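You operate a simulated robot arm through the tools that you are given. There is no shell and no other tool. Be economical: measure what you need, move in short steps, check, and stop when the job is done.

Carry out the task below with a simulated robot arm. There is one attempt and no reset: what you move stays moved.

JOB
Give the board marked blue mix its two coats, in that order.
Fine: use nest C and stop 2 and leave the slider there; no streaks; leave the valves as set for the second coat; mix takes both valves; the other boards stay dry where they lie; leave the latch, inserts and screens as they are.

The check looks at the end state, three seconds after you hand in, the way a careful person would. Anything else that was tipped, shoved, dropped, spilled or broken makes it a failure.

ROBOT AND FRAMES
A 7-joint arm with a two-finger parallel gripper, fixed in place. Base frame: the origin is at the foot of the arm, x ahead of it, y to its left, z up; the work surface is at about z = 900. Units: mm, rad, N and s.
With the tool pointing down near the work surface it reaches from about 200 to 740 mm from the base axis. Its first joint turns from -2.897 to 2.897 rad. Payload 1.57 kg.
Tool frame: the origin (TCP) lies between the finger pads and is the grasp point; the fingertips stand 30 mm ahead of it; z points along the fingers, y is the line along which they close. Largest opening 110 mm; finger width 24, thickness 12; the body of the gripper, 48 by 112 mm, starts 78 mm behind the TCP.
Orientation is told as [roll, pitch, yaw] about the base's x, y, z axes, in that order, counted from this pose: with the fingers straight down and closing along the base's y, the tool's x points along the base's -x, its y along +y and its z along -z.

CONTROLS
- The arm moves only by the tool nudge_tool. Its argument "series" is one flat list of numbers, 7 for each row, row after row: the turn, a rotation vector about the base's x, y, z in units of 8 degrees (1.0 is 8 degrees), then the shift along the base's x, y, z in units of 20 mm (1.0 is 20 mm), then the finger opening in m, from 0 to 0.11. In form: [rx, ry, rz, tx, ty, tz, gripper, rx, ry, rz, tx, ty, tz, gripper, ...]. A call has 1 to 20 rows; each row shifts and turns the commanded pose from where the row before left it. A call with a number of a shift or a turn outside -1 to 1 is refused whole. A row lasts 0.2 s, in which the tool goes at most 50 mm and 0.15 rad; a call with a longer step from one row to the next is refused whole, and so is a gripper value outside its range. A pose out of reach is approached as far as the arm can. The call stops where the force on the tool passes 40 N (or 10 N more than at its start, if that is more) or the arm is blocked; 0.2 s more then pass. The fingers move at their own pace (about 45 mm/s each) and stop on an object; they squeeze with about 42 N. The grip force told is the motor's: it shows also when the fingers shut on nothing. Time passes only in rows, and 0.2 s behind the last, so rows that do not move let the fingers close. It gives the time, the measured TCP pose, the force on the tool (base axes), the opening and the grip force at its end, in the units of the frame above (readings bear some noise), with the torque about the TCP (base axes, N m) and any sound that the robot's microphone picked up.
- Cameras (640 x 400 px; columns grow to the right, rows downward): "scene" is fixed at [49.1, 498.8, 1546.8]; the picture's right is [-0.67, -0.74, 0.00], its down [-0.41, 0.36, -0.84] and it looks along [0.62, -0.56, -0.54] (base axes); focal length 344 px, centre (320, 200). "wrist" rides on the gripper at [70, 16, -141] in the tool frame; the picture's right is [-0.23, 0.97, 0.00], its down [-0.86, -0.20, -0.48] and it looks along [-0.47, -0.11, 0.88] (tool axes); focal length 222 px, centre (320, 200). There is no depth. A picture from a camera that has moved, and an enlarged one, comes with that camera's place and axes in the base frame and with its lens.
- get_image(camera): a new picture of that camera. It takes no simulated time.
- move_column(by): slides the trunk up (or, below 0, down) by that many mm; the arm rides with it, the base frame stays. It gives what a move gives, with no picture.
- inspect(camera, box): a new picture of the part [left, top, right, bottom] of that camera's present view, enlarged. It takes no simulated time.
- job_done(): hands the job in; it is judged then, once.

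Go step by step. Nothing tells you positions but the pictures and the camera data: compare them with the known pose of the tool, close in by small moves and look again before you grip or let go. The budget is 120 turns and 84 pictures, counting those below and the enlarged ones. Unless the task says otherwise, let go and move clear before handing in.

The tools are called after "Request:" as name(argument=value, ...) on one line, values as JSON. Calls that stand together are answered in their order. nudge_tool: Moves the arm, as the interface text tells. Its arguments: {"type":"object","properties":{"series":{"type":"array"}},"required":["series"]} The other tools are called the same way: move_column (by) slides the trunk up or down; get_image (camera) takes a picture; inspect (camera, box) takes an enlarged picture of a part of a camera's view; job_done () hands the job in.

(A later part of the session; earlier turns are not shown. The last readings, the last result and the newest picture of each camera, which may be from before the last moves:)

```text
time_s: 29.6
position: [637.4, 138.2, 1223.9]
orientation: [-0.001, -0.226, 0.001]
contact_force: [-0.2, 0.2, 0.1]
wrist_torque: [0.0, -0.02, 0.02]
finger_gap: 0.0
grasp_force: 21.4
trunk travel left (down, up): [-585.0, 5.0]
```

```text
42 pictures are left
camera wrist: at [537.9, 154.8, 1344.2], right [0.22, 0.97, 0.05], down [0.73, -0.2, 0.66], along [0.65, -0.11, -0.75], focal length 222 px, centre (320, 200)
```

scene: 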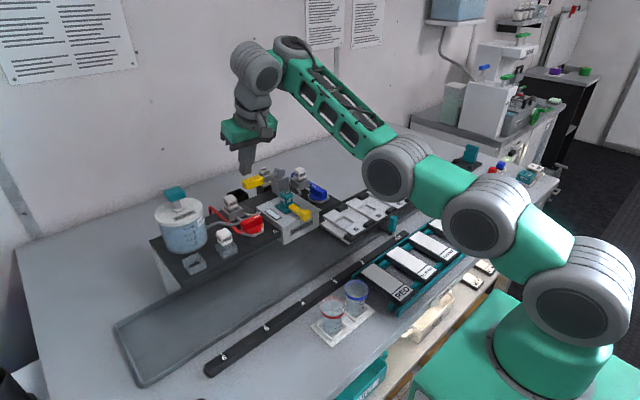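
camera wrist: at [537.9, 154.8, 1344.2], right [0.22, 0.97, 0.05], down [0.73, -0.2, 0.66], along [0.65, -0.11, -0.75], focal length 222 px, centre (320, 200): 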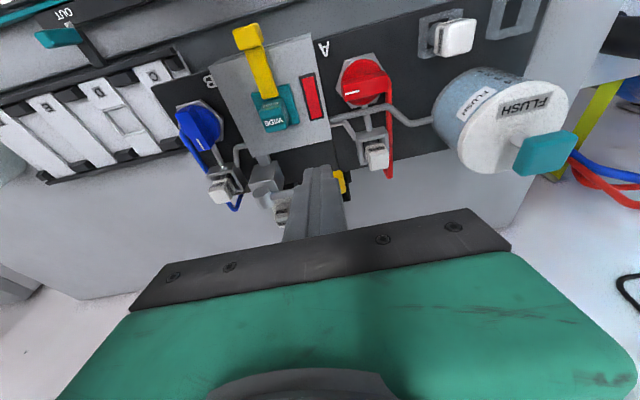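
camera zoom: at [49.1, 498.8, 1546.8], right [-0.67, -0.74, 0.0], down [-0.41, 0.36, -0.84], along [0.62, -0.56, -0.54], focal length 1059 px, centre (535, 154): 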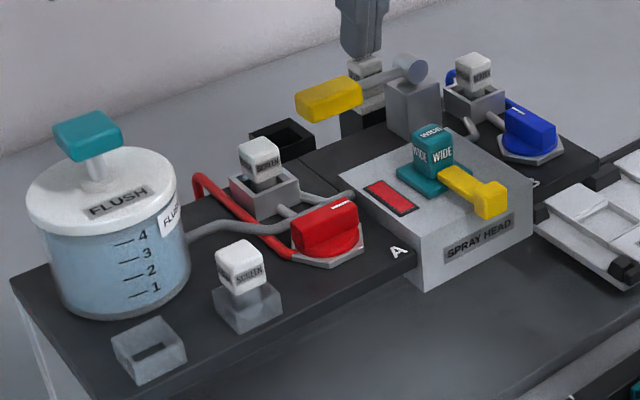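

The sight window now reads red and the pan stays clean. I'll shut red again by gripping the fin at yaw -90°.

Request:
nudge_tool(series=[0, 0.81, 0, 0, 0, 0.5, 0.045, 0, 0.81, 0, -0.5, 0, 0, 0.045, 0, 0, -1, -0.65, 0.4, 0, 0.045, 0, 0, -1, 0, 0.4, 0, 0.045, 0, 0, -1, 0, 0.4, 0, 0.045, 0, 0, -1, 0, 0.4, 0, 0.045, 0, 0, -1, 0, 0.4, 0, 0.045, 0, 0, -1, 0, 0.4, 0, 0.045, 0, 0, -1, 0, 0.4, 0, 0.045, 0, 0, -1, 0, 0.45, 0, 0.045, 0, 0, -1, 0, 0, 0, 0.045, 0, 0, -1, 0, 0, 0, 0.045, 0, 0, -1, 0, 0, 0, 0.045, 0, 0, -0.25, 0, 0, 0, 0.045])

Request:
inspect(camera="wrist", box=[230, 80, 410, 220])

```text
time_s: 32.6
position: [615.1, 204.0, 1232.9]
orientation: [-0.001, 0.002, -1.575]
contact_force: [-0.4, -0.1, 0.1]
wrist_torque: [0.03, 0.01, 0.0]
finger_gap: 45.3
grasp_force: 0.0
trunk travel left (down, up): [-585.0, 5.0]
```

```text
2.86 times, centred on (320, 150) of wrist
camera zoom: at [632.3, 273.4, 1373.4], right [0.97, -0.23, 0.0], down [-0.2, -0.86, 0.48], along [-0.11, -0.46, -0.88], focal length 635 px, centre (320, 343)
```

zoom: 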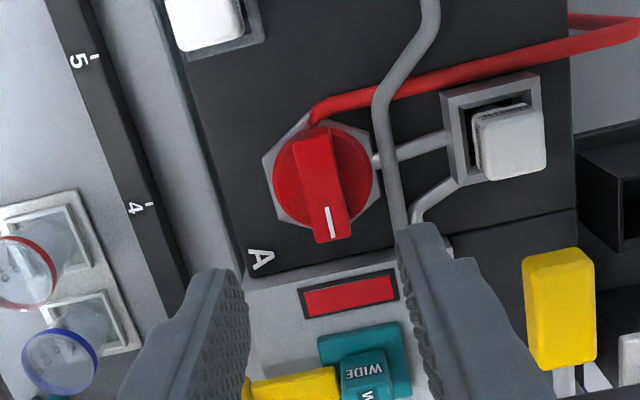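

Request:
nudge_tool(series=[0, 0, 0, 0, 0, -1, 0.045, 0, 0, 0, 0, 0, -1, 0.045, 0, 0, 0, 0, 0, -1, 0.045, 0, 0, 0, 0, 0, -1, 0.045, 0, 0, 0, 0, 0, -1, 0.045, 0, 0, 0, 0, 0, -0.8, 0.045, 0, 0, 0, 0, 0, 0, 0.0, 0, 0, 0, 0, 0, 0, 0.0, 0, 0, 0, 0, 0, 0, 0.0])

```text
time_s: 34.6
position: [615.2, 204.0, 1117.4]
orientation: [-0.001, 0.003, -1.573]
contact_force: [-1.4, -0.2, 0.1]
wrist_torque: [0.66, 0.05, 0.02]
finger_gap: 17.2
grasp_force: 24.8
trunk travel left (down, up): [-585.0, 5.0]
```

Request:
nudge_tool(series=[0, 0, 1, 0, 0, 0, 0.0, 0, 0, 1, 0, 0, 0, 0.0, 0, 0, 1, 0, 0, 0, 0.0, 0, 0, 1, 0, 0, 0, 0.0, 0, 0, 1, 0, 0, 0, 0.0, 0, 0, 0, 0, 0, 0, 0.0])

Request:
nudge_tool(series=[0, 0, 1, 0, 0, 0, 0.0, 0, 0, 1, 0, 0, 0, 0.0, 0, 0, 1, 0, -0.05, 0, 0.0, 0, 0, 1, 0, -0.05, 0, 0.0, 0, 0, 1, 0, 0, 0, 0.0, 0, 0, 1, 0, 0, 0, 0.0, 0, 0, 0.6, 0, 0, 0, 0.0, 0, 0, 0, 0, 0, 0, 0.0])

```text
time_s: 36.0
position: [613.2, 203.7, 1117.8]
orientation: [-0.007, 0.004, -0.873]
contact_force: [-18.3, -5.4, -10.5]
wrist_torque: [-0.29, 0.3, -0.06]
finger_gap: 17.1
grasp_force: 32.5
trunk travel left (down, up): [-585.0, 5.0]
```

```text
time_s: 37.8
position: [612.8, 200.0, 1119.2]
orientation: [-0.001, 0.001, 0.047]
contact_force: [-16.1, -18.6, -4.0]
wrist_torque: [-0.63, 0.91, -0.86]
finger_gap: 17.9
grasp_force: 32.7
trunk travel left (down, up): [-585.0, 5.0]
```

Red is back at its shut stop. I'll release, rise and approach the flush handle at about (671,324,1188) with closed fingers tilted outward.

Request:
nudge_tool(series=[0, 0, -0.35, 0, 0, 0, 0.045, 0, 0, 0, 0, 0, 0, 0.045, 0, 0, 0, 0, 0, 1, 0.045, 0, 0, 0, 0, 0, 1, 0.045, 0, 0, 0, 0, 0, 1, 0.0, 0, 0, 0, -0.5, 0, 1, 0.0, 0, 0, 0, -0.5, 0, 1, 0.0, 0, 0, 0, -0.5, 0, 1, 0.0, 0, 0, 0, -0.5, 0, 1, 0.0, 0.431, -0.9, 0, 0, 0, 0, 0.0, 0.431, -0.9, 0, 0, 0, 0, 0.0])

Request:
inspect(camera="scene", box=[150, 150, 350, 280])

```text
time_s: 40.2
position: [576.5, 202.7, 1257.7]
orientation: [0.124, -0.251, -0.018]
contact_force: [0.6, 0.7, 1.0]
wrist_torque: [-0.04, 0.09, 0.0]
finger_gap: 0.1
grasp_force: 21.1
trunk travel left (down, up): [-585.0, 5.0]
```

```text
3.08 times, centred on (250, 215) of scene
camera zoom: at [49.1, 498.8, 1546.8], right [-0.67, -0.74, 0.0], down [-0.41, 0.36, -0.84], along [0.62, -0.56, -0.54], focal length 1059 px, centre (535, 154)
```

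zoom: 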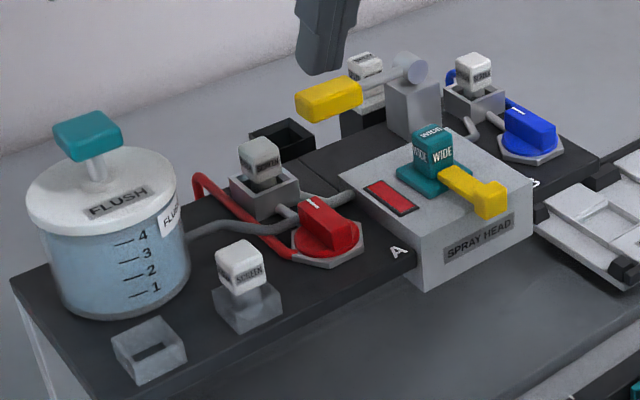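

Request:
nudge_tool(series=[0, 0, 0, 0.7, 0.96, 0, 0.0, 0, 0, 0, 0.7, 0.96, 0, 0.0, 0, 0, 0, 0.7, 0.96, 0, 0.0, 0, 0, 0, 0.7, 0.96, 0, 0.0, 0, 0, 0, 0.7, 0.96, 0, 0.0, 0, 0, 0, 0.7, 0.96, 0, 0.0, 0, 0, 0, 0, 0, -0.4, 0.0])

Request:
inspect(camera="wrist", box=[220, 60, 440, 250])

Request:
inspect(camera="scene", box=[110, 130, 270, 230])

```text
time_s: 41.8
position: [659.8, 318.1, 1249.1]
orientation: [0.119, -0.249, -0.018]
contact_force: [-0.7, 0.2, -0.1]
wrist_torque: [0.0, 0.0, -0.02]
finger_gap: 0.0
grasp_force: 21.2
trunk travel left (down, up): [-585.0, 5.0]
```

```text
2.11 times, centred on (330, 155) of wrist
camera zoom: at [557.6, 318.7, 1367.7], right [0.21, 0.96, 0.17], down [0.71, -0.27, 0.65], along [0.67, -0.01, -0.74], focal length 468 px, centre (299, 295)
```

zoom: 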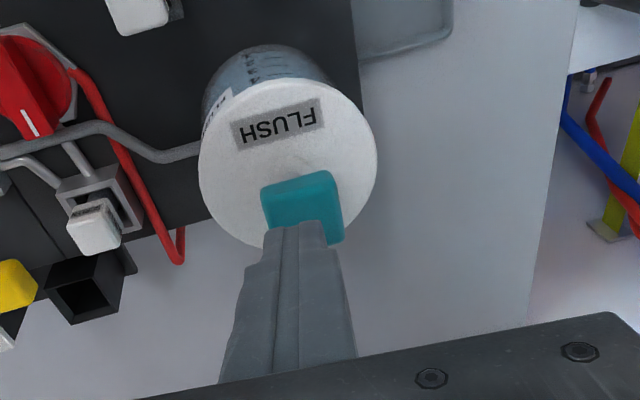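

```text
4.00 times, centred on (190, 180) of scene
camera zoom: at [49.1, 498.8, 1546.8], right [-0.67, -0.74, 0.0], down [-0.41, 0.36, -0.84], along [0.62, -0.56, -0.54], focal length 1377 px, centre (840, 280)
```

zoom: 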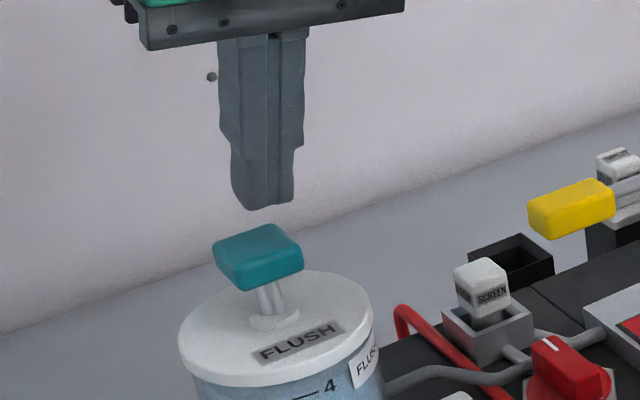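

The tip is nicely above the teal handle. I'll lower onto it and press.

Request:
nudge_tool(series=[0, 0, 0, 0, 0.25, -0.5, 0.0, 0, 0, 0, 0, 0, -0.5, 0.0, 0, 0, 0, 0, 0, -0.3, 0.0, 0, 0, 0, 0, 0, -0.25, 0.0, 0, 0, 0, 0, 0, -0.25, 0.0, 0, 0, 0, 0, 0, -0.25, 0.0, 0, 0, 0, 0, 0, -0.25, 0.0])

Request:
inspect(camera="scene", box=[150, 150, 350, 280])

```text
time_s: 43.4
position: [657.6, 323.3, 1204.7]
orientation: [0.123, -0.25, -0.019]
contact_force: [-0.9, -1.6, 6.1]
wrist_torque: [-0.1, 0.07, 0.0]
finger_gap: 0.1
grasp_force: 21.2
trunk travel left (down, up): [-585.0, 5.0]
heard: click
```

```text
3.08 times, centred on (250, 215) of scene
camera zoom: at [49.1, 498.8, 1546.8], right [-0.67, -0.74, 0.0], down [-0.41, 0.36, -0.84], along [0.62, -0.56, -0.54], focal length 1059 px, centre (535, 154)
```

zoom: 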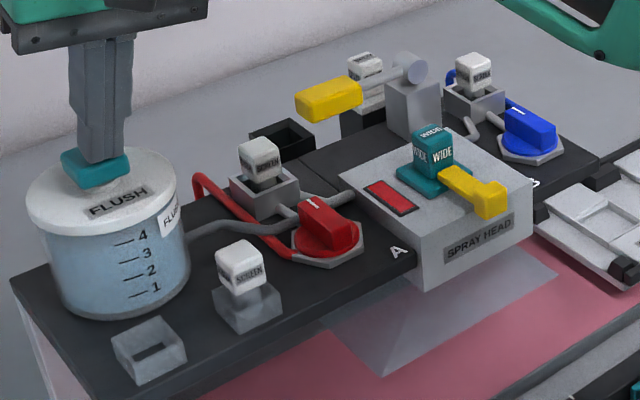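

The flush clicked and clear liquid is running through the head. I'll hold for a moment and then look.

Request:
nudge_tool(series=[0, 0, 0, 0, 0, 0, 0.0, 0, 0, 0, 0, 0, 0, 0.0, 0, 0, 0, 0, 0, 0, 0.0, 0, 0, 0, 0, 0, 0, 0.0, 0, 0, 0, 0, 0, 0, 0.0])

Request:
inspect(camera="scene", box=[110, 150, 350, 300])

```text
time_s: 44.6
position: [658.3, 323.7, 1204.5]
orientation: [0.124, -0.25, -0.016]
contact_force: [-1.7, -0.7, 6.2]
wrist_torque: [-0.08, 0.0, -0.01]
finger_gap: 0.0
grasp_force: 20.9
trunk travel left (down, up): [-585.0, 5.0]
```

```text
2.67 times, centred on (230, 225) of scene
camera zoom: at [49.1, 498.8, 1546.8], right [-0.67, -0.74, 0.0], down [-0.41, 0.36, -0.84], along [0.62, -0.56, -0.54], focal length 918 px, centre (560, 133)
```

zoom: 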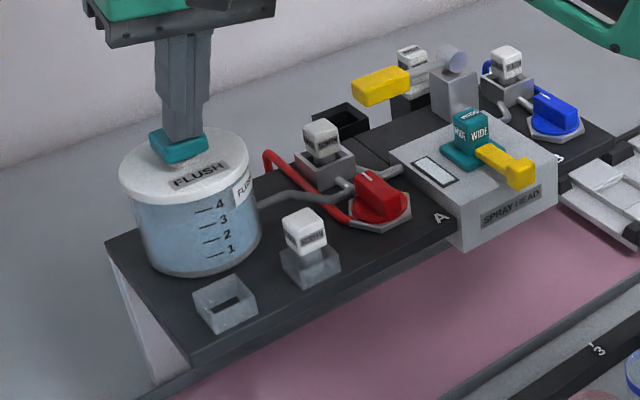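

The window is clear again. I'll release the flush and head for the blue valve.

Request:
nudge_tool(series=[0, 0, 0, 0, 0, 1, 0.0, 0, 0, 0, 0, 0, 1, 0.0, 0, 0, 0, -0.5, 0, 0.8, 0.0, -0.431, 0.9, 0, -0.6, -1, 0, 0.0, -0.431, 0.9, 0, -0.6, -1, 0, 0.0, 0, 0, 0, -0.6, -1, 0, 0.0, 0, 0, 0, -0.4, -1, 0, 0.045, 0, 0, 0, 0, -1, 0, 0.045, 0, 0, 0, 0, -1, 0, 0.045, 0, 0, 0, 0, -1, 0, 0.045, 0, 0, 0, 0, -1, 0, 0.045, 0, 0, 0, 0, -1, 0, 0.045, 0, 0, 0, 0, -1, 0, 0.045, 0, 0, 0, 0, -1, 0, 0.045, 0, 0, 0, 0, -1, 0, 0.045, 0, 0, 0, 0, -1, -0.5, 0.045, 0, 0, 0, 0, -1, -0.5, 0.045, 0, 0, 0, 0, -1, -0.5, 0.045, 0, 0, 0, 0, -0.5, -0.5, 0.045])

Request:
get_image(camera="wrist")

```text
time_s: 48.6
position: [587.6, 3.9, 1207.9]
orientation: [0.001, 0.001, -0.002]
contact_force: [-0.1, 0.4, -0.1]
wrist_torque: [0.01, 0.03, -0.01]
finger_gap: 45.1
grasp_force: 0.1
out of reach, approached as far as the arm can: row 4, 5
trunk travel left (down, up): [-585.0, 5.0]
```

```text
35 pictures are left
camera wrist: at [519.3, 20.2, 1349.0], right [0.23, 0.97, 0.0], down [0.86, -0.2, 0.48], along [0.46, -0.11, -0.88], focal length 222 px, centre (320, 200)
```

wrist: 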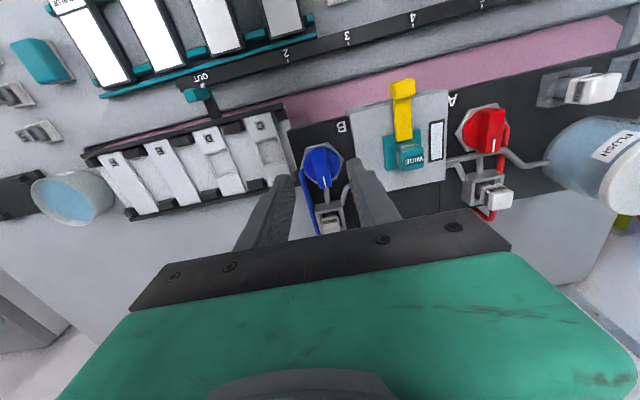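

Blue fin centre is at about (612,2). I'll descend and grip.

Request:
nudge_tool(series=[0, 0, 0, 0.6, -0.1, 0, 0.045, 0, 0, 0, 0.6, 0, -1, 0.045, 0, 0, 0, 0, 0, -1, 0.045, 0, 0, 0, 0, 0, -1, 0.045, 0, 0, 0, 0, 0, -1, 0.045, 0, 0, 0, 0, 0, -0.6, 0.045, 0, 0, 0, 0, 0, 0, 0.0, 0, 0, 0, 0, 0, 0, 0.0, 0, 0, 0, 0, 0, 0, 0.0])

Request:
inspect(camera="scene", box=[230, 150, 370, 240])

```text
time_s: 50.6
position: [610.4, 0.5, 1118.3]
orientation: [-0.001, 0.001, -0.006]
contact_force: [-0.3, -18.5, -2.4]
wrist_torque: [-0.56, -0.51, -0.06]
finger_gap: 16.9
grasp_force: 25.4
trunk travel left (down, up): [-585.0, 5.0]
```

```text
4.44 times, centred on (300, 195) of scene
camera zoom: at [49.1, 498.8, 1546.8], right [-0.67, -0.74, 0.0], down [-0.41, 0.36, -0.84], along [0.62, -0.56, -0.54], focal length 1530 px, centre (409, 222)
```

zoom: 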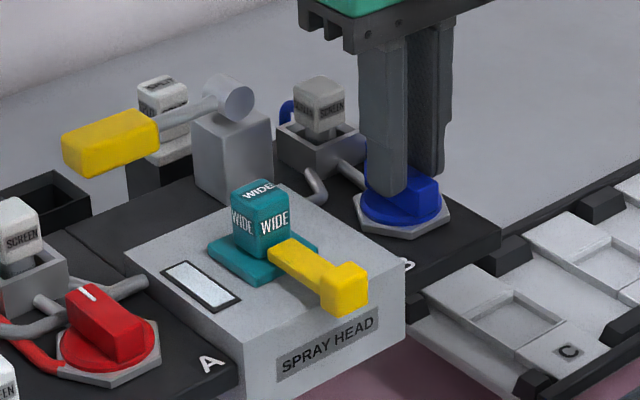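

Request:
nudge_tool(series=[0, 0, -1, 0, -0.1, 0, 0.0, 0, 0, -1, 0, 0, 0, 0.0, 0, 0, 0, 0, 0, 0, 0.0])

```text
time_s: 51.4
position: [610.3, -0.1, 1118.6]
orientation: [-0.001, 0.001, -0.279]
contact_force: [-6.4, 1.5, -0.8]
wrist_torque: [0.19, 0.0, 0.01]
finger_gap: 17.4
grasp_force: 32.7
trunk travel left (down, up): [-585.0, 5.0]
```

Blue also turns clockwise freely, so I'll continue to its stop.

Request:
nudge_tool(series=[0, 0, -1, 0, 0, 0, 0.0, 0, 0, -1, 0, 0, 0, 0.0, 0, 0, -1, 0, 0, 0, 0.0, 0, 0, -1, 0, 0, 0, 0.0, 0, 0, 0, 0, 0, 0, 0.0])

Request:
nudge_tool(series=[0, 0, -1, 0, 0, 0, 0.0, 0, 0, -1, 0, 0, 0, 0.0, 0, 0, -1, 0, 0, 0, 0.0, 0, 0, -1, 0, 0, 0, 0.0, 0, 0, -1, 0, 0, 0, 0.0, 0, 0, -0.5, 0, 0, 0, 0.0, 0, 0, 0, 0, 0, 0, 0.0])

```text
time_s: 52.6
position: [612.3, 1.9, 1118.5]
orientation: [-0.001, -0.002, -0.84]
contact_force: [-0.3, 20.6, 6.5]
wrist_torque: [1.01, 0.4, 0.06]
finger_gap: 17.1
grasp_force: 32.4
trunk travel left (down, up): [-585.0, 5.0]
```

```text
time_s: 54.2
position: [614.1, 1.8, 1117.2]
orientation: [0.001, 0.0, -1.611]
contact_force: [21.9, 13.0, 11.3]
wrist_torque: [-0.04, -0.46, 0.88]
finger_gap: 17.5
grasp_force: 32.2
trunk travel left (down, up): [-585.0, 5.0]
```

Blue is open at its stop. I'll release, rise, square up and go look at the BLUE MIX board.

Request:
nudge_tool(series=[0, 0, 0.2, 0, 0, 0, 0.045, 0, 0, 0, 0, 0, 0, 0.045, 0, 0, 0, 0, 0, 1, 0.045, 0, 0, 0, 0, 0, 1, 0.045, 0, 0, 0, 0, 0, 1, 0.045, 0, 0, 0, 0, 0, 1, 0.045, 0, 0, 1, -1, 0, 0.5, 0.045, 0, 0, 1, -1, -0.5, 0, 0.07, 0, 0, 1, -1, -0.5, 0, 0.07, 0, 0, 1, -1, -0.5, 0, 0.07, 0, 0, 1, -1, -0.5, 0, 0.07, 0, 0, 1, -1, -0.5, 0, 0.07, 0, 0, 1, -1, -0.5, 0, 0.07, 0, 0, 1, -1, -0.5, 0, 0.07, 0, 0, 1, -0.5, -0.5, 0, 0.07, 0, 0, 1, -0.5, -1, 0, 0.07, 0, 0, 1.3, 0, -1, 0, 0.07])

Request:
get_image(camera="wrist")

```text
refused: 1.3 is not a number from -1 to 1
```

```text
33 pictures are left
camera wrist: at [634.3, 70.9, 1257.7], right [0.96, -0.26, 0.0], down [-0.23, -0.85, 0.48], along [-0.12, -0.46, -0.88], focal length 222 px, centre (320, 200)
```

wrist: 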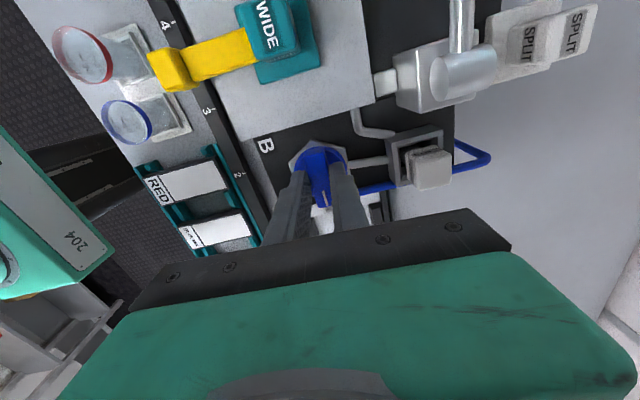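

Request:
nudge_tool(series=[0, 0, 0.2, 0, 0, 0, 0.045, 0, 0, 0, 0, 0, 0, 0.045, 0, 0, 0, 0, 0, 1, 0.045, 0, 0, 0, 0, 0, 1, 0.045, 0, 0, 0, 0, 0, 1, 0.045, 0, 0, 0, 0, 0, 1, 0.045, 0, 0, 1, -1, 0, 0.5, 0.045, 0, 0, 1, -1, -0.5, 0, 0.07, 0, 0, 1, -1, -0.5, 0, 0.07, 0, 0, 1, -1, -0.5, 0, 0.07, 0, 0, 1, -1, -0.5, 0, 0.07, 0, 0, 1, -1, -0.5, 0, 0.07, 0, 0, 1, -1, -0.5, 0, 0.07, 0, 0, 1, -1, -0.5, 0, 0.07, 0, 0, 1, -0.5, -0.5, 0, 0.07, 0, 0, 1, -0.5, -1, 0, 0.07, 0, 0, 1, 0, -1, 0, 0.07, 0, 0, 0.3, 0, 0, 0, 0.07])

Request:
get_image(camera="wrist")

```text
time_s: 58.0
position: [433.4, -120.5, 1209.1]
orientation: [-0.001, 0.001, -0.001]
contact_force: [-0.2, 0.6, 0.8]
wrist_torque: [0.02, 0.01, 0.03]
finger_gap: 70.1
grasp_force: 0.1
trunk travel left (down, up): [-585.0, 5.0]
```

```text
32 pictures are left
camera wrist: at [364.3, -104.1, 1348.9], right [0.23, 0.97, 0.0], down [0.86, -0.2, 0.48], along [0.47, -0.11, -0.88], focal length 222 px, centre (320, 200)
```

wrist: 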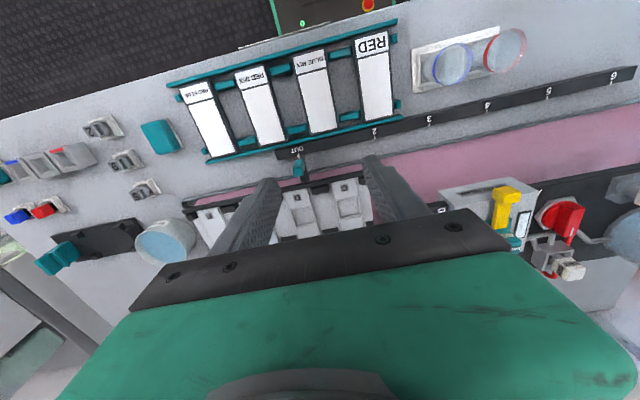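

The BLUE MIX board is centred at about (383,-112), top at z≈931, roughly 120x50. I'll move above it and look from close up.

Request:
nudge_tool(series=[0, 0, 0, -1, 0.2, -1, 0.085, 0, 0, 0, -1, 0.2, -1, 0.085, 0, 0, 0, -0.5, 0, -1, 0.085, 0, 0, 0, 0, 0, -1, 0.085, 0, 0, 0, 0, 0, -1, 0.085, 0, 0, 0, 0, 0, -1, 0.085, 0, 0, 0, 0, 0, -1, 0.085, 0, 0, 0, 0, 0, -1, 0.085, 0, 0, 0, 0, 0, -1, 0.085, 0, 0, 0, 0, 0, -1, 0.085])

Request:
get_image(camera="wrist")

Request:
inspect(camera="scene", box=[340, 190, 500, 300])

```text
time_s: 60.2
position: [380.3, -109.2, 1007.9]
orientation: [-0.002, 0.0, -0.002]
contact_force: [-0.2, -1.1, -0.3]
wrist_torque: [0.03, -0.01, 0.02]
finger_gap: 84.7
grasp_force: 0.0
trunk travel left (down, up): [-585.0, 5.0]
```

```text
31 pictures are left
camera wrist: at [311.9, -93.8, 1147.4], right [0.23, 0.97, 0.0], down [0.86, -0.2, 0.48], along [0.47, -0.11, -0.88], focal length 222 px, centre (320, 200)
```

wrist: 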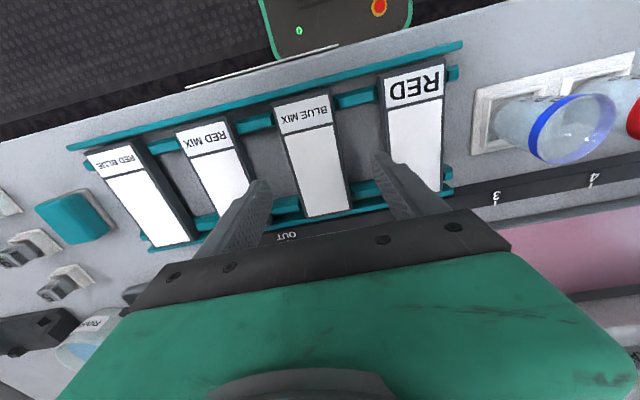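

```text
3.64 times, centred on (420, 245) of scene
camera zoom: at [49.1, 498.8, 1546.8], right [-0.67, -0.74, 0.0], down [-0.41, 0.36, -0.84], along [0.62, -0.56, -0.54], focal length 1252 px, centre (-44, 36)
```

zoom: 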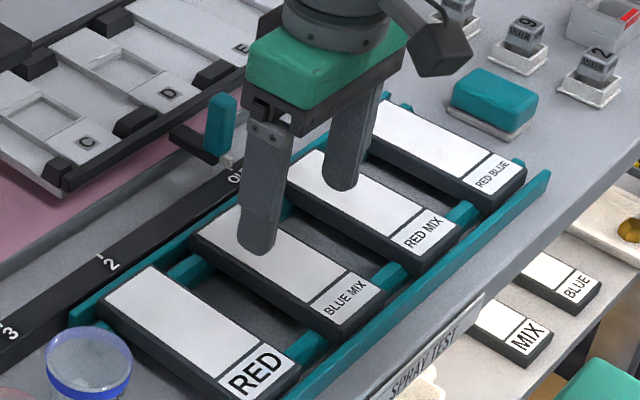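

Aligned: centre (385,-113.5), width about 49. I'll descend and grip.

Request:
nudge_tool(series=[0, 0, 0, 0.22, -0.2, 0, 0.075, 0, 0, 0, 0, 0, -1, 0.075, 0, 0, 0, 0, 0, -1, 0.075, 0, 0, 0, 0, 0, -1, 0.075, 0, 0, 0, 0, 0, -0.4, 0.075, 0, 0, 0, 0, 0, 0, 0.0, 0, 0, 0, 0, 0, 0, 0.0, 0, 0, 0, 0, 0, 0, 0.0])

Request:
inspect(camera="scene", box=[340, 190, 500, 300])

```text
time_s: 62.0
position: [385.7, -115.5, 939.3]
orientation: [0.0, 0.003, -0.001]
contact_force: [0.4, 0.1, -0.7]
wrist_torque: [0.0, -0.02, -0.02]
finger_gap: 54.9
grasp_force: 29.1
trunk travel left (down, up): [-585.0, 5.0]
```

```text
3.64 times, centred on (420, 245) of scene
camera zoom: at [49.1, 498.8, 1546.8], right [-0.67, -0.74, 0.0], down [-0.41, 0.36, -0.84], along [0.62, -0.56, -0.54], focal length 1252 px, centre (-44, 36)
```

zoom: 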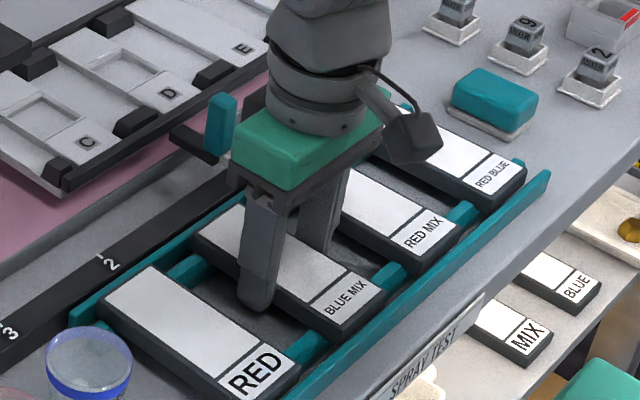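

The board is gripped at 54.9 mm. I'll lift it and move to a spot where I can see nest C.

Request:
nudge_tool(series=[0, 0, 0, 0, 0, 0.5, 0.0, 0, 0, 0, 0, 0, 1, 0.0, 0, 0, 0, 0, 0, 1, 0.0, 0, 0, 0, 0, 0, 1, 0.0, 0, 0, 0, 0, 0, 1, 0.0, 0, 0, 0, 0, 0, 1, 0.0, 0, 0, 0, 0, 0, 1, 0.0, 0, 0, 0, 0, 0, 1, 0.0, 0, 0, 0, 0, 0, 1, 0.0, 0, 0, 0, 0, 0, 1, 0.0, 0, 0, 0, 1, -0.8, 0, 0.0, 0, 0, 0, 1, -0.8, 0, 0.0, 0, 0, 0, 1, -0.8, 0, 0.0, 0, 0, 0, 1, -0.8, 0, 0.0, 0, 0, 0, 1, -0.8, 0, 0.0, 0, 0, 0, 1, -0.8, 0, 0.0, 0, 0, 0, 1, -0.8, 0, 0.0, 0, 0, 0, 1, 0, 0, 0.0])

Request:
get_image(camera="wrist")

Request:
get_image(camera="scene")

```text
time_s: 65.8
position: [546.7, -226.6, 1130.1]
orientation: [-0.002, 0.001, -0.002]
contact_force: [0.1, -0.3, -0.5]
wrist_torque: [-0.04, 0.04, -0.02]
finger_gap: 55.2
grasp_force: 42.1
trunk travel left (down, up): [-585.0, 5.0]
```

```text
28 pictures are left
camera wrist: at [478.1, -209.3, 1269.7], right [0.23, 0.97, 0.0], down [0.86, -0.2, 0.48], along [0.46, -0.11, -0.88], focal length 222 px, centre (320, 200)
```

wrist: 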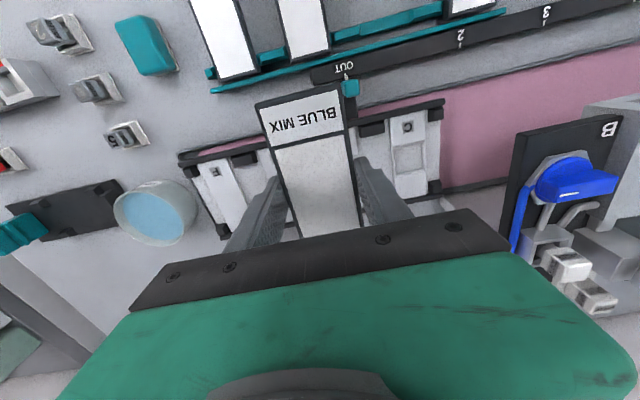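

```text
27 pictures are left
```

scene: 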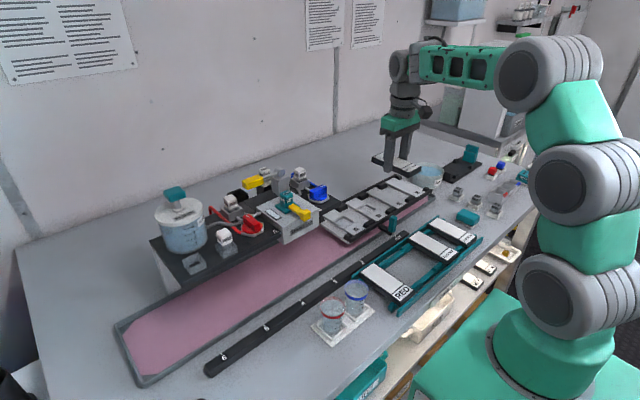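

Request:
inspect(camera="wrist", box=[330, 60, 500, 230])

Request:
inspect(camera="scene", box=[310, 170, 440, 250])

```text
2.35 times, centred on (415, 145) of wrist
camera zoom: at [478.1, -209.3, 1269.7], right [0.23, 0.97, 0.0], down [0.86, -0.2, 0.48], along [0.46, -0.11, -0.88], focal length 523 px, centre (96, 329)
```

zoom: 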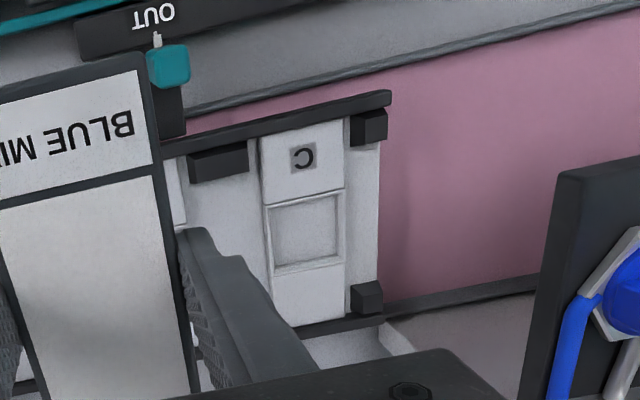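

```text
4.92 times, centred on (375, 210) of scene
camera zoom: at [49.1, 498.8, 1546.8], right [-0.67, -0.74, 0.0], down [-0.41, 0.36, -0.84], along [0.62, -0.56, -0.54], focal length 1695 px, centre (49, 151)
```

zoom: 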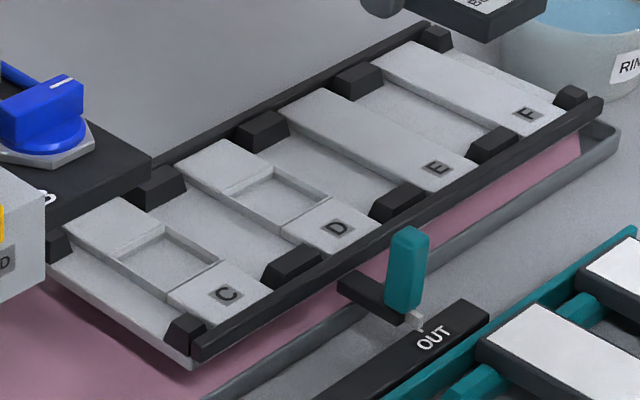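

The nest strip runs about x 546–676, centred near (611,-101), top z≈942. The hand body will pass close to the deck edge at y≈-43, so I'll lean the hand 4° toward -y and hover for a relative look.

Request:
nudge_tool(series=[0.5, 0, 0, 0.7, 1, 0, 0.0, 0, 0, 0, 0.7, 1, 0, 0.0, 0, 0, 0, 0.6, 1, -0.5, 0.0, 0, 0, 0, 0.6, 1, -1, 0.0, 0, 0, 0, 0.6, 1, -1, 0.0, 0, 0, 0, 0, 0.8, -1, 0.0, 0, 0, 0, 0, 0, -1, 0.0, 0, 0, 0, 0, 0.2, -1, 0.0])

Request:
get_image(camera="wrist")

Request:
inspect(camera="scene", box=[290, 150, 420, 240])

```text
time_s: 67.6
position: [610.3, -105.8, 1019.7]
orientation: [0.069, 0.001, 0.001]
contact_force: [-0.2, -0.4, -0.9]
wrist_torque: [0.01, -0.03, -0.03]
finger_gap: 54.8
grasp_force: 42.2
trunk travel left (down, up): [-585.0, 5.0]
```

```text
24 pictures are left
camera wrist: at [540.0, -99.3, 1160.4], right [0.23, 0.97, 0.07], down [0.86, -0.23, 0.46], along [0.47, -0.05, -0.88], focal length 222 px, centre (320, 200)
```

wrist: 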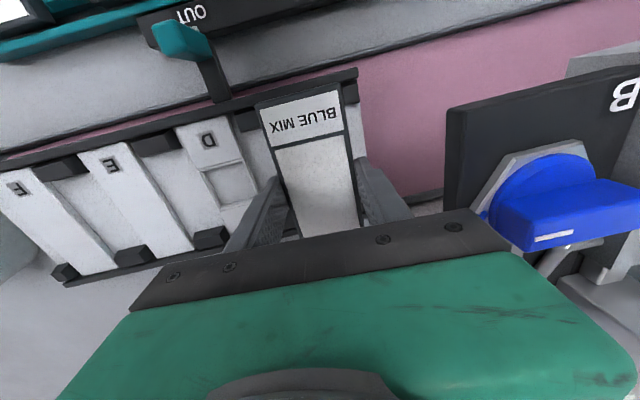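

```text
4.44 times, centred on (355, 195) of scene
camera zoom: at [49.1, 498.8, 1546.8], right [-0.67, -0.74, 0.0], down [-0.41, 0.36, -0.84], along [0.62, -0.56, -0.54], focal length 1530 px, centre (164, 222)
```

zoom: 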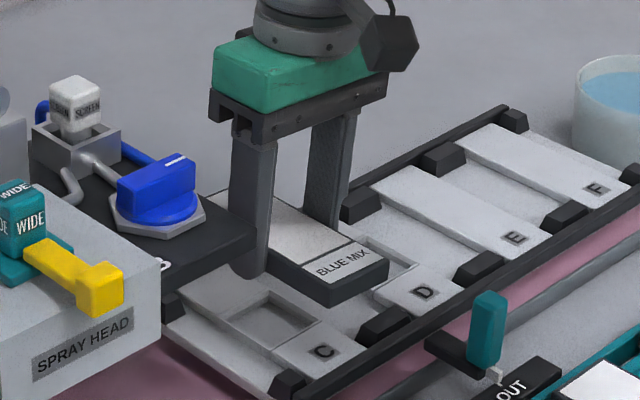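

Nest pitch from D, E and F puts C at y≈-101 with the strip centred at x≈611. I'll shift 3.5 mm and lower gently until contact.

Request:
nudge_tool(series=[0, 0, 0, 0.05, 0.18, 0, 0.0, 0, 0, 0, 0, 0, -0.8, 0.0, 0, 0, 0, 0, 0, -0.7, 0.0, 0, 0, 0, 0, 0, -0.4, 0.0, 0, 0, 0, 0, 0, 0, 0.0])

Request:
inspect(camera="scene", box=[290, 150, 420, 240])

Request:
inspect(camera="wrist", box=[200, 60, 460, 230])

```text
time_s: 68.8
position: [610.3, -103.4, 982.7]
orientation: [0.07, 0.0, -0.002]
contact_force: [-0.4, -0.6, -0.8]
wrist_torque: [-0.02, 0.0, 0.0]
finger_gap: 54.9
grasp_force: 42.2
trunk travel left (down, up): [-585.0, 5.0]
```

```text
4.44 times, centred on (355, 195) of scene
camera zoom: at [49.1, 498.8, 1546.8], right [-0.67, -0.74, 0.0], down [-0.41, 0.36, -0.84], along [0.62, -0.56, -0.54], focal length 1530 px, centre (164, 222)
```

zoom: 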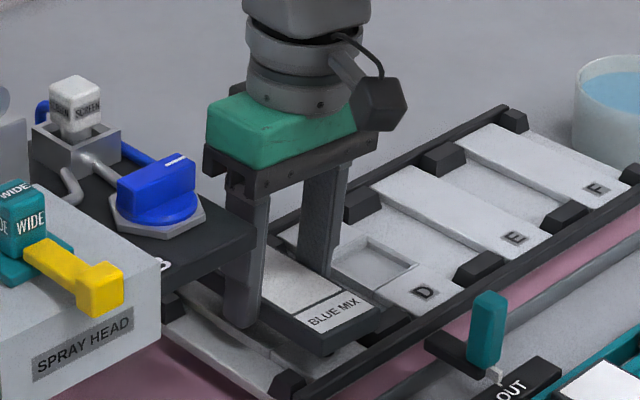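

```text
2.35 times, centred on (330, 145) of wrist
camera zoom: at [542.2, -97.1, 1122.5], right [0.23, 0.97, 0.07], down [0.86, -0.23, 0.46], along [0.46, -0.05, -0.88], focal length 523 px, centre (296, 329)
```

zoom: 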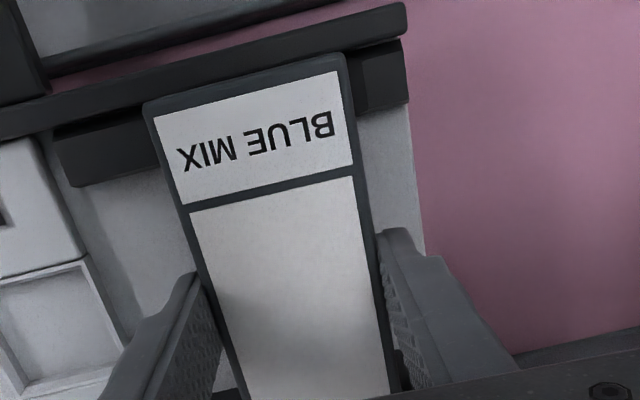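

The board's front end lines up with the front rail's inner edge, so I'll shift +4.5 mm in x and then lower to contact.

Request:
nudge_tool(series=[0, 0, 0, 0.22, 0.03, 0, 0.0, 0, 0, 0, 0, 0, -0.2, 0.0, 0, 0, 0, 0, 0, -0.15, 0.0, 0, 0, 0, 0, 0, -0.15, 0.0, 0, 0, 0, 0, 0, 0, 0.0])

```text
time_s: 70.0
position: [616.6, -102.7, 972.0]
orientation: [0.07, 0.002, -0.002]
contact_force: [0.6, 0.1, -0.5]
wrist_torque: [0.02, -0.04, -0.01]
finger_gap: 54.5
grasp_force: 42.2
trunk travel left (down, up): [-585.0, 5.0]
```

Request:
nudge_tool(series=[0, 0, 0, -0.05, 0, -0.15, 0.0, 0, 0, 0, 0, 0, -0.1, 0.0, 0, 0, 0, 0, 0, 0, 0.0])

Request:
inspect(camera="scene", box=[290, 150, 420, 240])

```text
time_s: 70.8
position: [614.5, -102.7, 967.0]
orientation: [0.07, 0.001, -0.001]
contact_force: [0.9, -0.1, -0.7]
wrist_torque: [0.0, 0.04, -0.01]
finger_gap: 54.9
grasp_force: 42.5
trunk travel left (down, up): [-585.0, 5.0]
```

```text
4.44 times, centred on (355, 195) of scene
camera zoom: at [49.1, 498.8, 1546.8], right [-0.67, -0.74, 0.0], down [-0.41, 0.36, -0.84], along [0.62, -0.56, -0.54], focal length 1530 px, centre (164, 222)
```

zoom: 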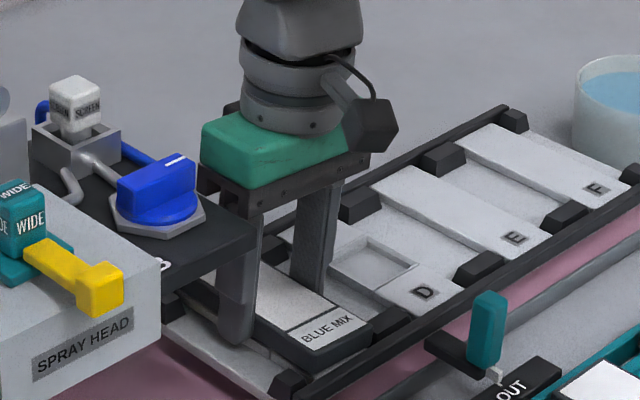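

Request:
nudge_tool(series=[0, 0, 0, 0, 0, -0.1, 0.0, 0, 0, 0, 0, 0, -0.1, 0.0, 0, 0, 0, 0, 0, 0, 0.0])

```text
time_s: 71.6
position: [615.6, -102.1, 965.2]
orientation: [0.068, -0.003, 0.0]
contact_force: [-2.0, 2.5, 24.0]
wrist_torque: [-0.39, 0.52, -0.08]
finger_gap: 55.0
grasp_force: 42.1
trunk travel left (down, up): [-585.0, 5.0]
```

Contact made. I'll ease 1 mm and open the fingers to release.

Request:
nudge_tool(series=[0, 0, 0, 0, 0, 0.05, 0.0, 0, 0, 0, 0, 0, 0, 0.06, 0, 0, 0, 0, 0, 0, 0.07, 0, 0, 0, 0, 0, 0, 0.07, 0, 0, 0, 0, 0, 1, 0.07, 0, 0, 0, 0, 0, 1, 0.07, 0, 0, 0, 0, 0, 1, 0.07])

Request:
inspect(camera="scene", box=[290, 150, 420, 240])

```text
time_s: 73.2
position: [614.6, -103.1, 1022.7]
orientation: [0.069, 0.003, 0.0]
contact_force: [-0.1, 0.2, 0.4]
wrist_torque: [0.01, 0.0, 0.0]
finger_gap: 69.8
grasp_force: 0.0
trunk travel left (down, up): [-585.0, 5.0]
```

```text
4.44 times, centred on (355, 195) of scene
camera zoom: at [49.1, 498.8, 1546.8], right [-0.67, -0.74, 0.0], down [-0.41, 0.36, -0.84], along [0.62, -0.56, -0.54], focal length 1530 px, centre (164, 222)
```

zoom: 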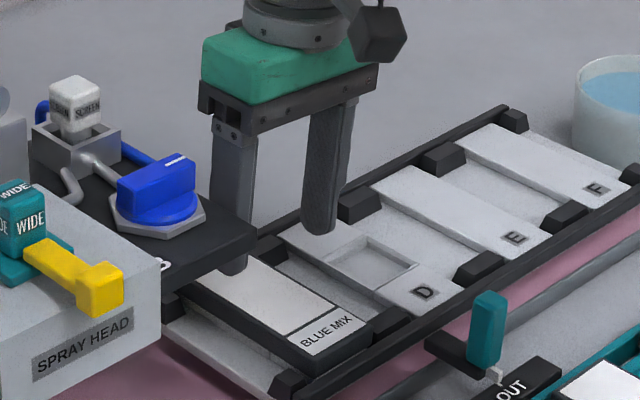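

Request:
nudge_tool(series=[-0.5, 0, 0, 0, 0, 1, 0.07, 0, 0, 0, 0, -0.5, 1, 0.07, 0, 0, 0, -0.5, -1, 1, 0.02, 0, 0, 0, -0.5, -1, 0.5, 0.0, 0, 0, 0, -0.5, -1, 0, 0.0, 0, 0, 0, -0.5, -1, 0, 0.0])

Request:
inspect(camera="wrist", box=[290, 60, 480, 230])

```text
time_s: 74.6
position: [574.4, -194.8, 1095.6]
orientation: [-0.001, 0.0, 0.0]
contact_force: [0.0, -0.5, -0.2]
wrist_torque: [0.02, 0.02, 0.01]
finger_gap: 0.0
grasp_force: 8.7
trunk travel left (down, up): [-585.0, 5.0]
```

```text
2.35 times, centred on (385, 145) of wrist
camera zoom: at [506.8, -179.2, 1235.4], right [0.23, 0.97, 0.0], down [0.86, -0.2, 0.48], along [0.46, -0.11, -0.88], focal length 523 px, centre (167, 329)
```

zoom: 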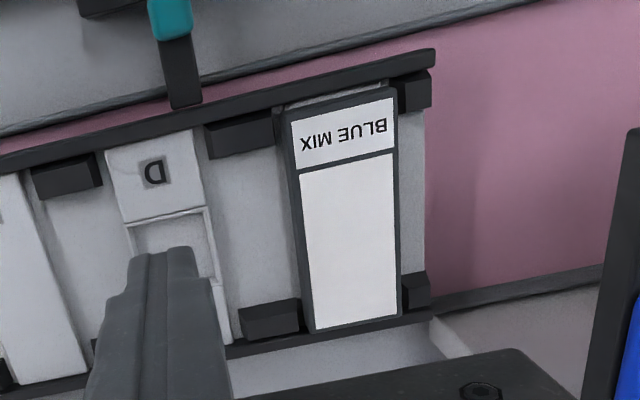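

The board is seated between the blocks. Next is the slider handle, at about (490,-175,960); I'll move above it with the fingers open 60 mm.

Request:
nudge_tool(series=[0, 0, 0, -1, 0.25, 0, 0.06, 0, 0, 0, -1, 0.25, 0, 0.06, 0, 0, 0, -1, 0.25, 0, 0.06, 0, 0, 0, -1, 0.25, -0.5, 0.06, 0, 0, 0, -0.2, 0, -0.7, 0.06])

Request:
get_image(camera="wrist")

```text
time_s: 75.8
position: [491.8, -171.4, 1069.1]
orientation: [0.001, 0.001, -0.002]
contact_force: [0.6, 0.4, -0.3]
wrist_torque: [-0.01, 0.02, 0.01]
finger_gap: 59.9
grasp_force: 0.0
trunk travel left (down, up): [-585.0, 5.0]
```

```text
17 pictures are left
camera wrist: at [421.3, -156.2, 1209.4], right [0.23, 0.97, 0.0], down [0.86, -0.2, 0.48], along [0.46, -0.11, -0.88], focal length 222 px, centre (320, 200)
```

wrist: 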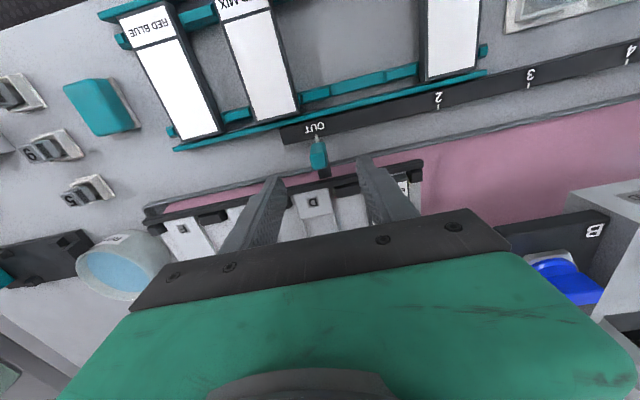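

The handle is at about (488,-175). I'll descend around it and grip.

Request:
nudge_tool(series=[0, 0, 0, -0.15, -0.15, -0.8, 0.06, 0, 0, 0, 0, 0, -1, 0.06, 0, 0, 0, 0, 0, -1, 0.06, 0, 0, 0, 0, 0, -1, 0.06, 0, 0, 0, 0, 0, -0.5, 0.06, 0, 0, 0, 0, 0, 0, 0.0, 0, 0, 0, 0, 0, 0, 0.0, 0, 0, 0, 0, 0, 0, 0.0])

Request:
inspect(camera="scene", box=[310, 160, 470, 260])

```text
time_s: 77.6
position: [487.7, -173.7, 984.1]
orientation: [-0.001, 0.001, -0.001]
contact_force: [0.5, -1.4, -1.5]
wrist_torque: [0.11, -0.17, 0.03]
finger_gap: 17.7
grasp_force: 16.7
trunk travel left (down, up): [-585.0, 5.0]
```

```text
4.00 times, centred on (390, 210) of scene
camera zoom: at [49.1, 498.8, 1546.8], right [-0.67, -0.74, 0.0], down [-0.41, 0.36, -0.84], along [0.62, -0.56, -0.54], focal length 1377 px, centre (40, 160)
```

zoom: 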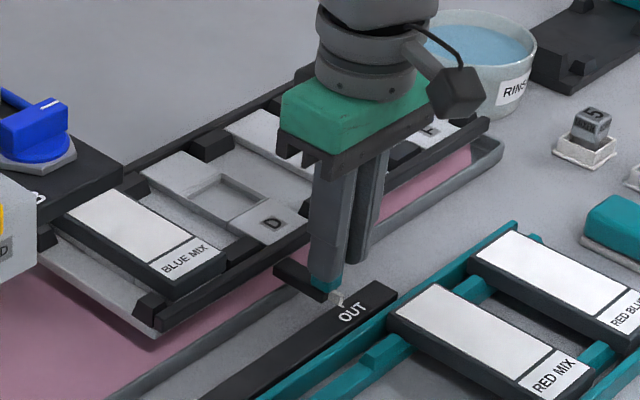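

Gripped on the handle. I'll slide gently in +y.

Request:
nudge_tool(series=[0, 0, 0, 0, 0.3, 0, 0.0, 0, 0, 0, 0, 0.4, 0, 0.0, 0, 0, 0, 0, 0.4, 0, 0.0, 0, 0, 0, 0, 0.4, 0, 0.0, 0, 0, 0, 0, 0, 0, 0.0])

```text
time_s: 78.8
position: [488.1, -145.2, 984.6]
orientation: [-0.002, -0.002, 0.001]
contact_force: [1.6, -0.1, 13.1]
wrist_torque: [0.32, 0.5, 0.05]
finger_gap: 17.8
grasp_force: 32.5
trunk travel left (down, up): [-585.0, 5.0]
```

Request:
nudge_tool(series=[0, 0, 0, 0, 0.4, 0, 0.0, 0, 0, 0, 0, 0.5, 0, 0.0, 0, 0, 0, 0, 0.5, 0, 0.0, 0, 0, 0, 0, 0.5, 0, 0.0, 0, 0, 0, 0, 0.5, 0, 0.0, 0, 0, 0, 0, 0.5, 0, 0.0, 0, 0, 0, 0, 0.5, 0, 0.0, 0, 0, 0, 0, 0.5, 0, 0.0, 0, 0, 0, 0, 0.5, 0, 0.0, 0, 0, 0, 0, 0.5, 0, 0.0, 0, 0, 0, 0, 0.5, 0, 0.0, 0, 0, 0, 0, 0.2, 0, 0.0, 0, 0, 0, 0, 0, 0, 0.0])

Request:
inspect(camera="scene", box=[250, 180, 430, 300])

```text
time_s: 81.6
position: [488.8, -33.3, 984.6]
orientation: [0.0, 0.002, 0.001]
contact_force: [4.4, 0.9, 0.1]
wrist_torque: [0.1, 0.56, 0.05]
finger_gap: 17.8
grasp_force: 32.8
trunk travel left (down, up): [-585.0, 5.0]
```

```text
3.33 times, centred on (340, 240) of scene
camera zoom: at [49.1, 498.8, 1546.8], right [-0.67, -0.74, 0.0], down [-0.41, 0.36, -0.84], along [0.62, -0.56, -0.54], focal length 1147 px, centre (253, 67)
```

zoom: 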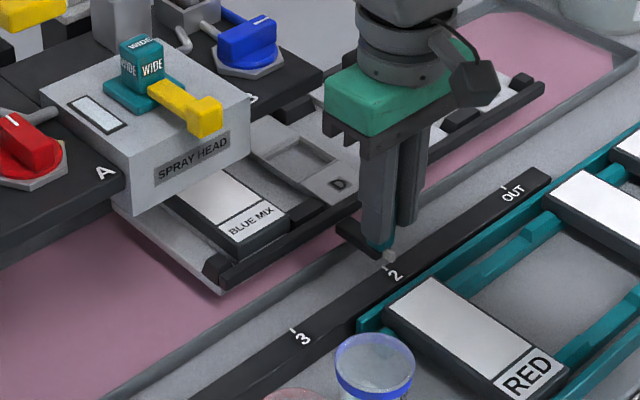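

Request:
inspect(camera="scene", box=[345, 230, 395, 270])

```text
10.00 times, centred on (370, 250) of scene
camera zoom: at [49.1, 498.8, 1546.8], right [-0.67, -0.74, 0.0], down [-0.41, 0.36, -0.84], along [0.62, -0.56, -0.54], focal length 3442 px, centre (-180, -300)
```

zoom: 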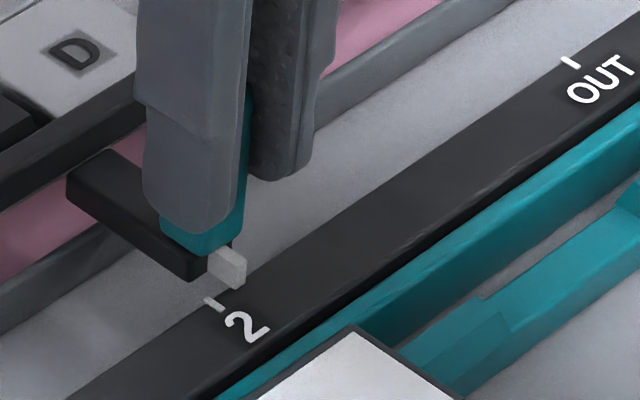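

The pointer is about 8 mm short of the 2 tick. I'll nudge on.

Request:
nudge_tool(series=[0, 0, 0, 0, 0.2, 0, 0.0, 0, 0, 0, 0, 0.2, 0, 0.0, 0, 0, 0, 0, 0, 0, 0.0])

Request:
inspect(camera="scene", box=[345, 230, 395, 270])

```text
time_s: 82.4
position: [487.8, -26.7, 984.4]
orientation: [0.0, 0.002, -0.001]
contact_force: [3.5, 1.4, -7.1]
wrist_torque: [0.2, -0.76, 0.0]
finger_gap: 17.8
grasp_force: 32.5
trunk travel left (down, up): [-585.0, 5.0]
```

```text
10.00 times, centred on (370, 250) of scene
camera zoom: at [49.1, 498.8, 1546.8], right [-0.67, -0.74, 0.0], down [-0.41, 0.36, -0.84], along [0.62, -0.56, -0.54], focal length 3442 px, centre (-180, -300)
```

zoom: 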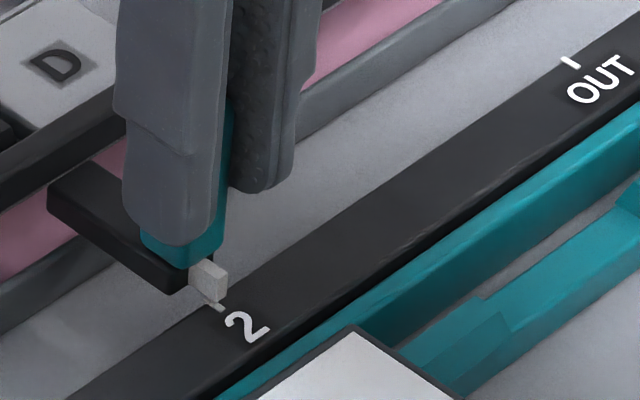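

The pointer sits on 2. I'll release, rise and go toward the pump lever.

Request:
nudge_tool(series=[0, 0, 0, 0, 0, 0, 0.04, 0, 0, 0, 0, 0, 0, 0.05, 0, 0, 0, 0, 0, 1, 0.05, 0, 0, 0, 0, 0, 1, 0.05, 0, 0, 0, 0, 0, 1, 0.05, 0, 0, 0, 0, 0, 1, 0.0, 0, 0, 0, 0, 0, 1, 0.0, 0, 0, 0, 0, 0, 1, 0.0, 0, 0, 0, 0, 0, 1, 0.0, 0, 0, 0, 0, 0, 1, 0.0, 0, 0, 0, 0, 0, 1, 0.0, 0, 0, 0, 0, 0, 1, 0.0, 0, 0, 0, 0, 0, 1, 0.0, 0, 0, 0, 0, 0, 1, 0.0])

Request:
nudge_tool(series=[0, 0, 0, 0.8, 1, 0, 0.0, 0, 0, 0, 0.8, 1, 0, 0.0, 0, 0, 0, 0.8, 1, 0, 0.0, 0, 0, 0, 0.8, 1, 0, 0.0, 0, 0, 0, 0.8, 1, 0, 0.0, 0, 0, 0, 0.8, 1, 0, 0.0, 0, -0.81, 0, 0.8, 1, 0, 0.0, 0, -0.81, 0, 0.8, 1, 0, 0.0, 0, 0, 0, 0, 0.3, 0, 0.0])

```text
time_s: 85.4
position: [489.7, -24.9, 1223.6]
orientation: [0.0, 0.003, 0.0]
contact_force: [-0.7, 0.3, 0.1]
wrist_torque: [0.0, -0.02, 0.05]
finger_gap: 0.0
grasp_force: 21.6
trunk travel left (down, up): [-585.0, 5.0]
```

```text
time_s: 87.4
position: [616.0, 139.4, 1222.3]
orientation: [0.0, -0.225, -0.003]
contact_force: [-0.3, 1.0, -0.4]
wrist_torque: [-0.02, -0.02, 0.0]
finger_gap: 0.0
grasp_force: 21.1
trunk travel left (down, up): [-585.0, 5.0]
```

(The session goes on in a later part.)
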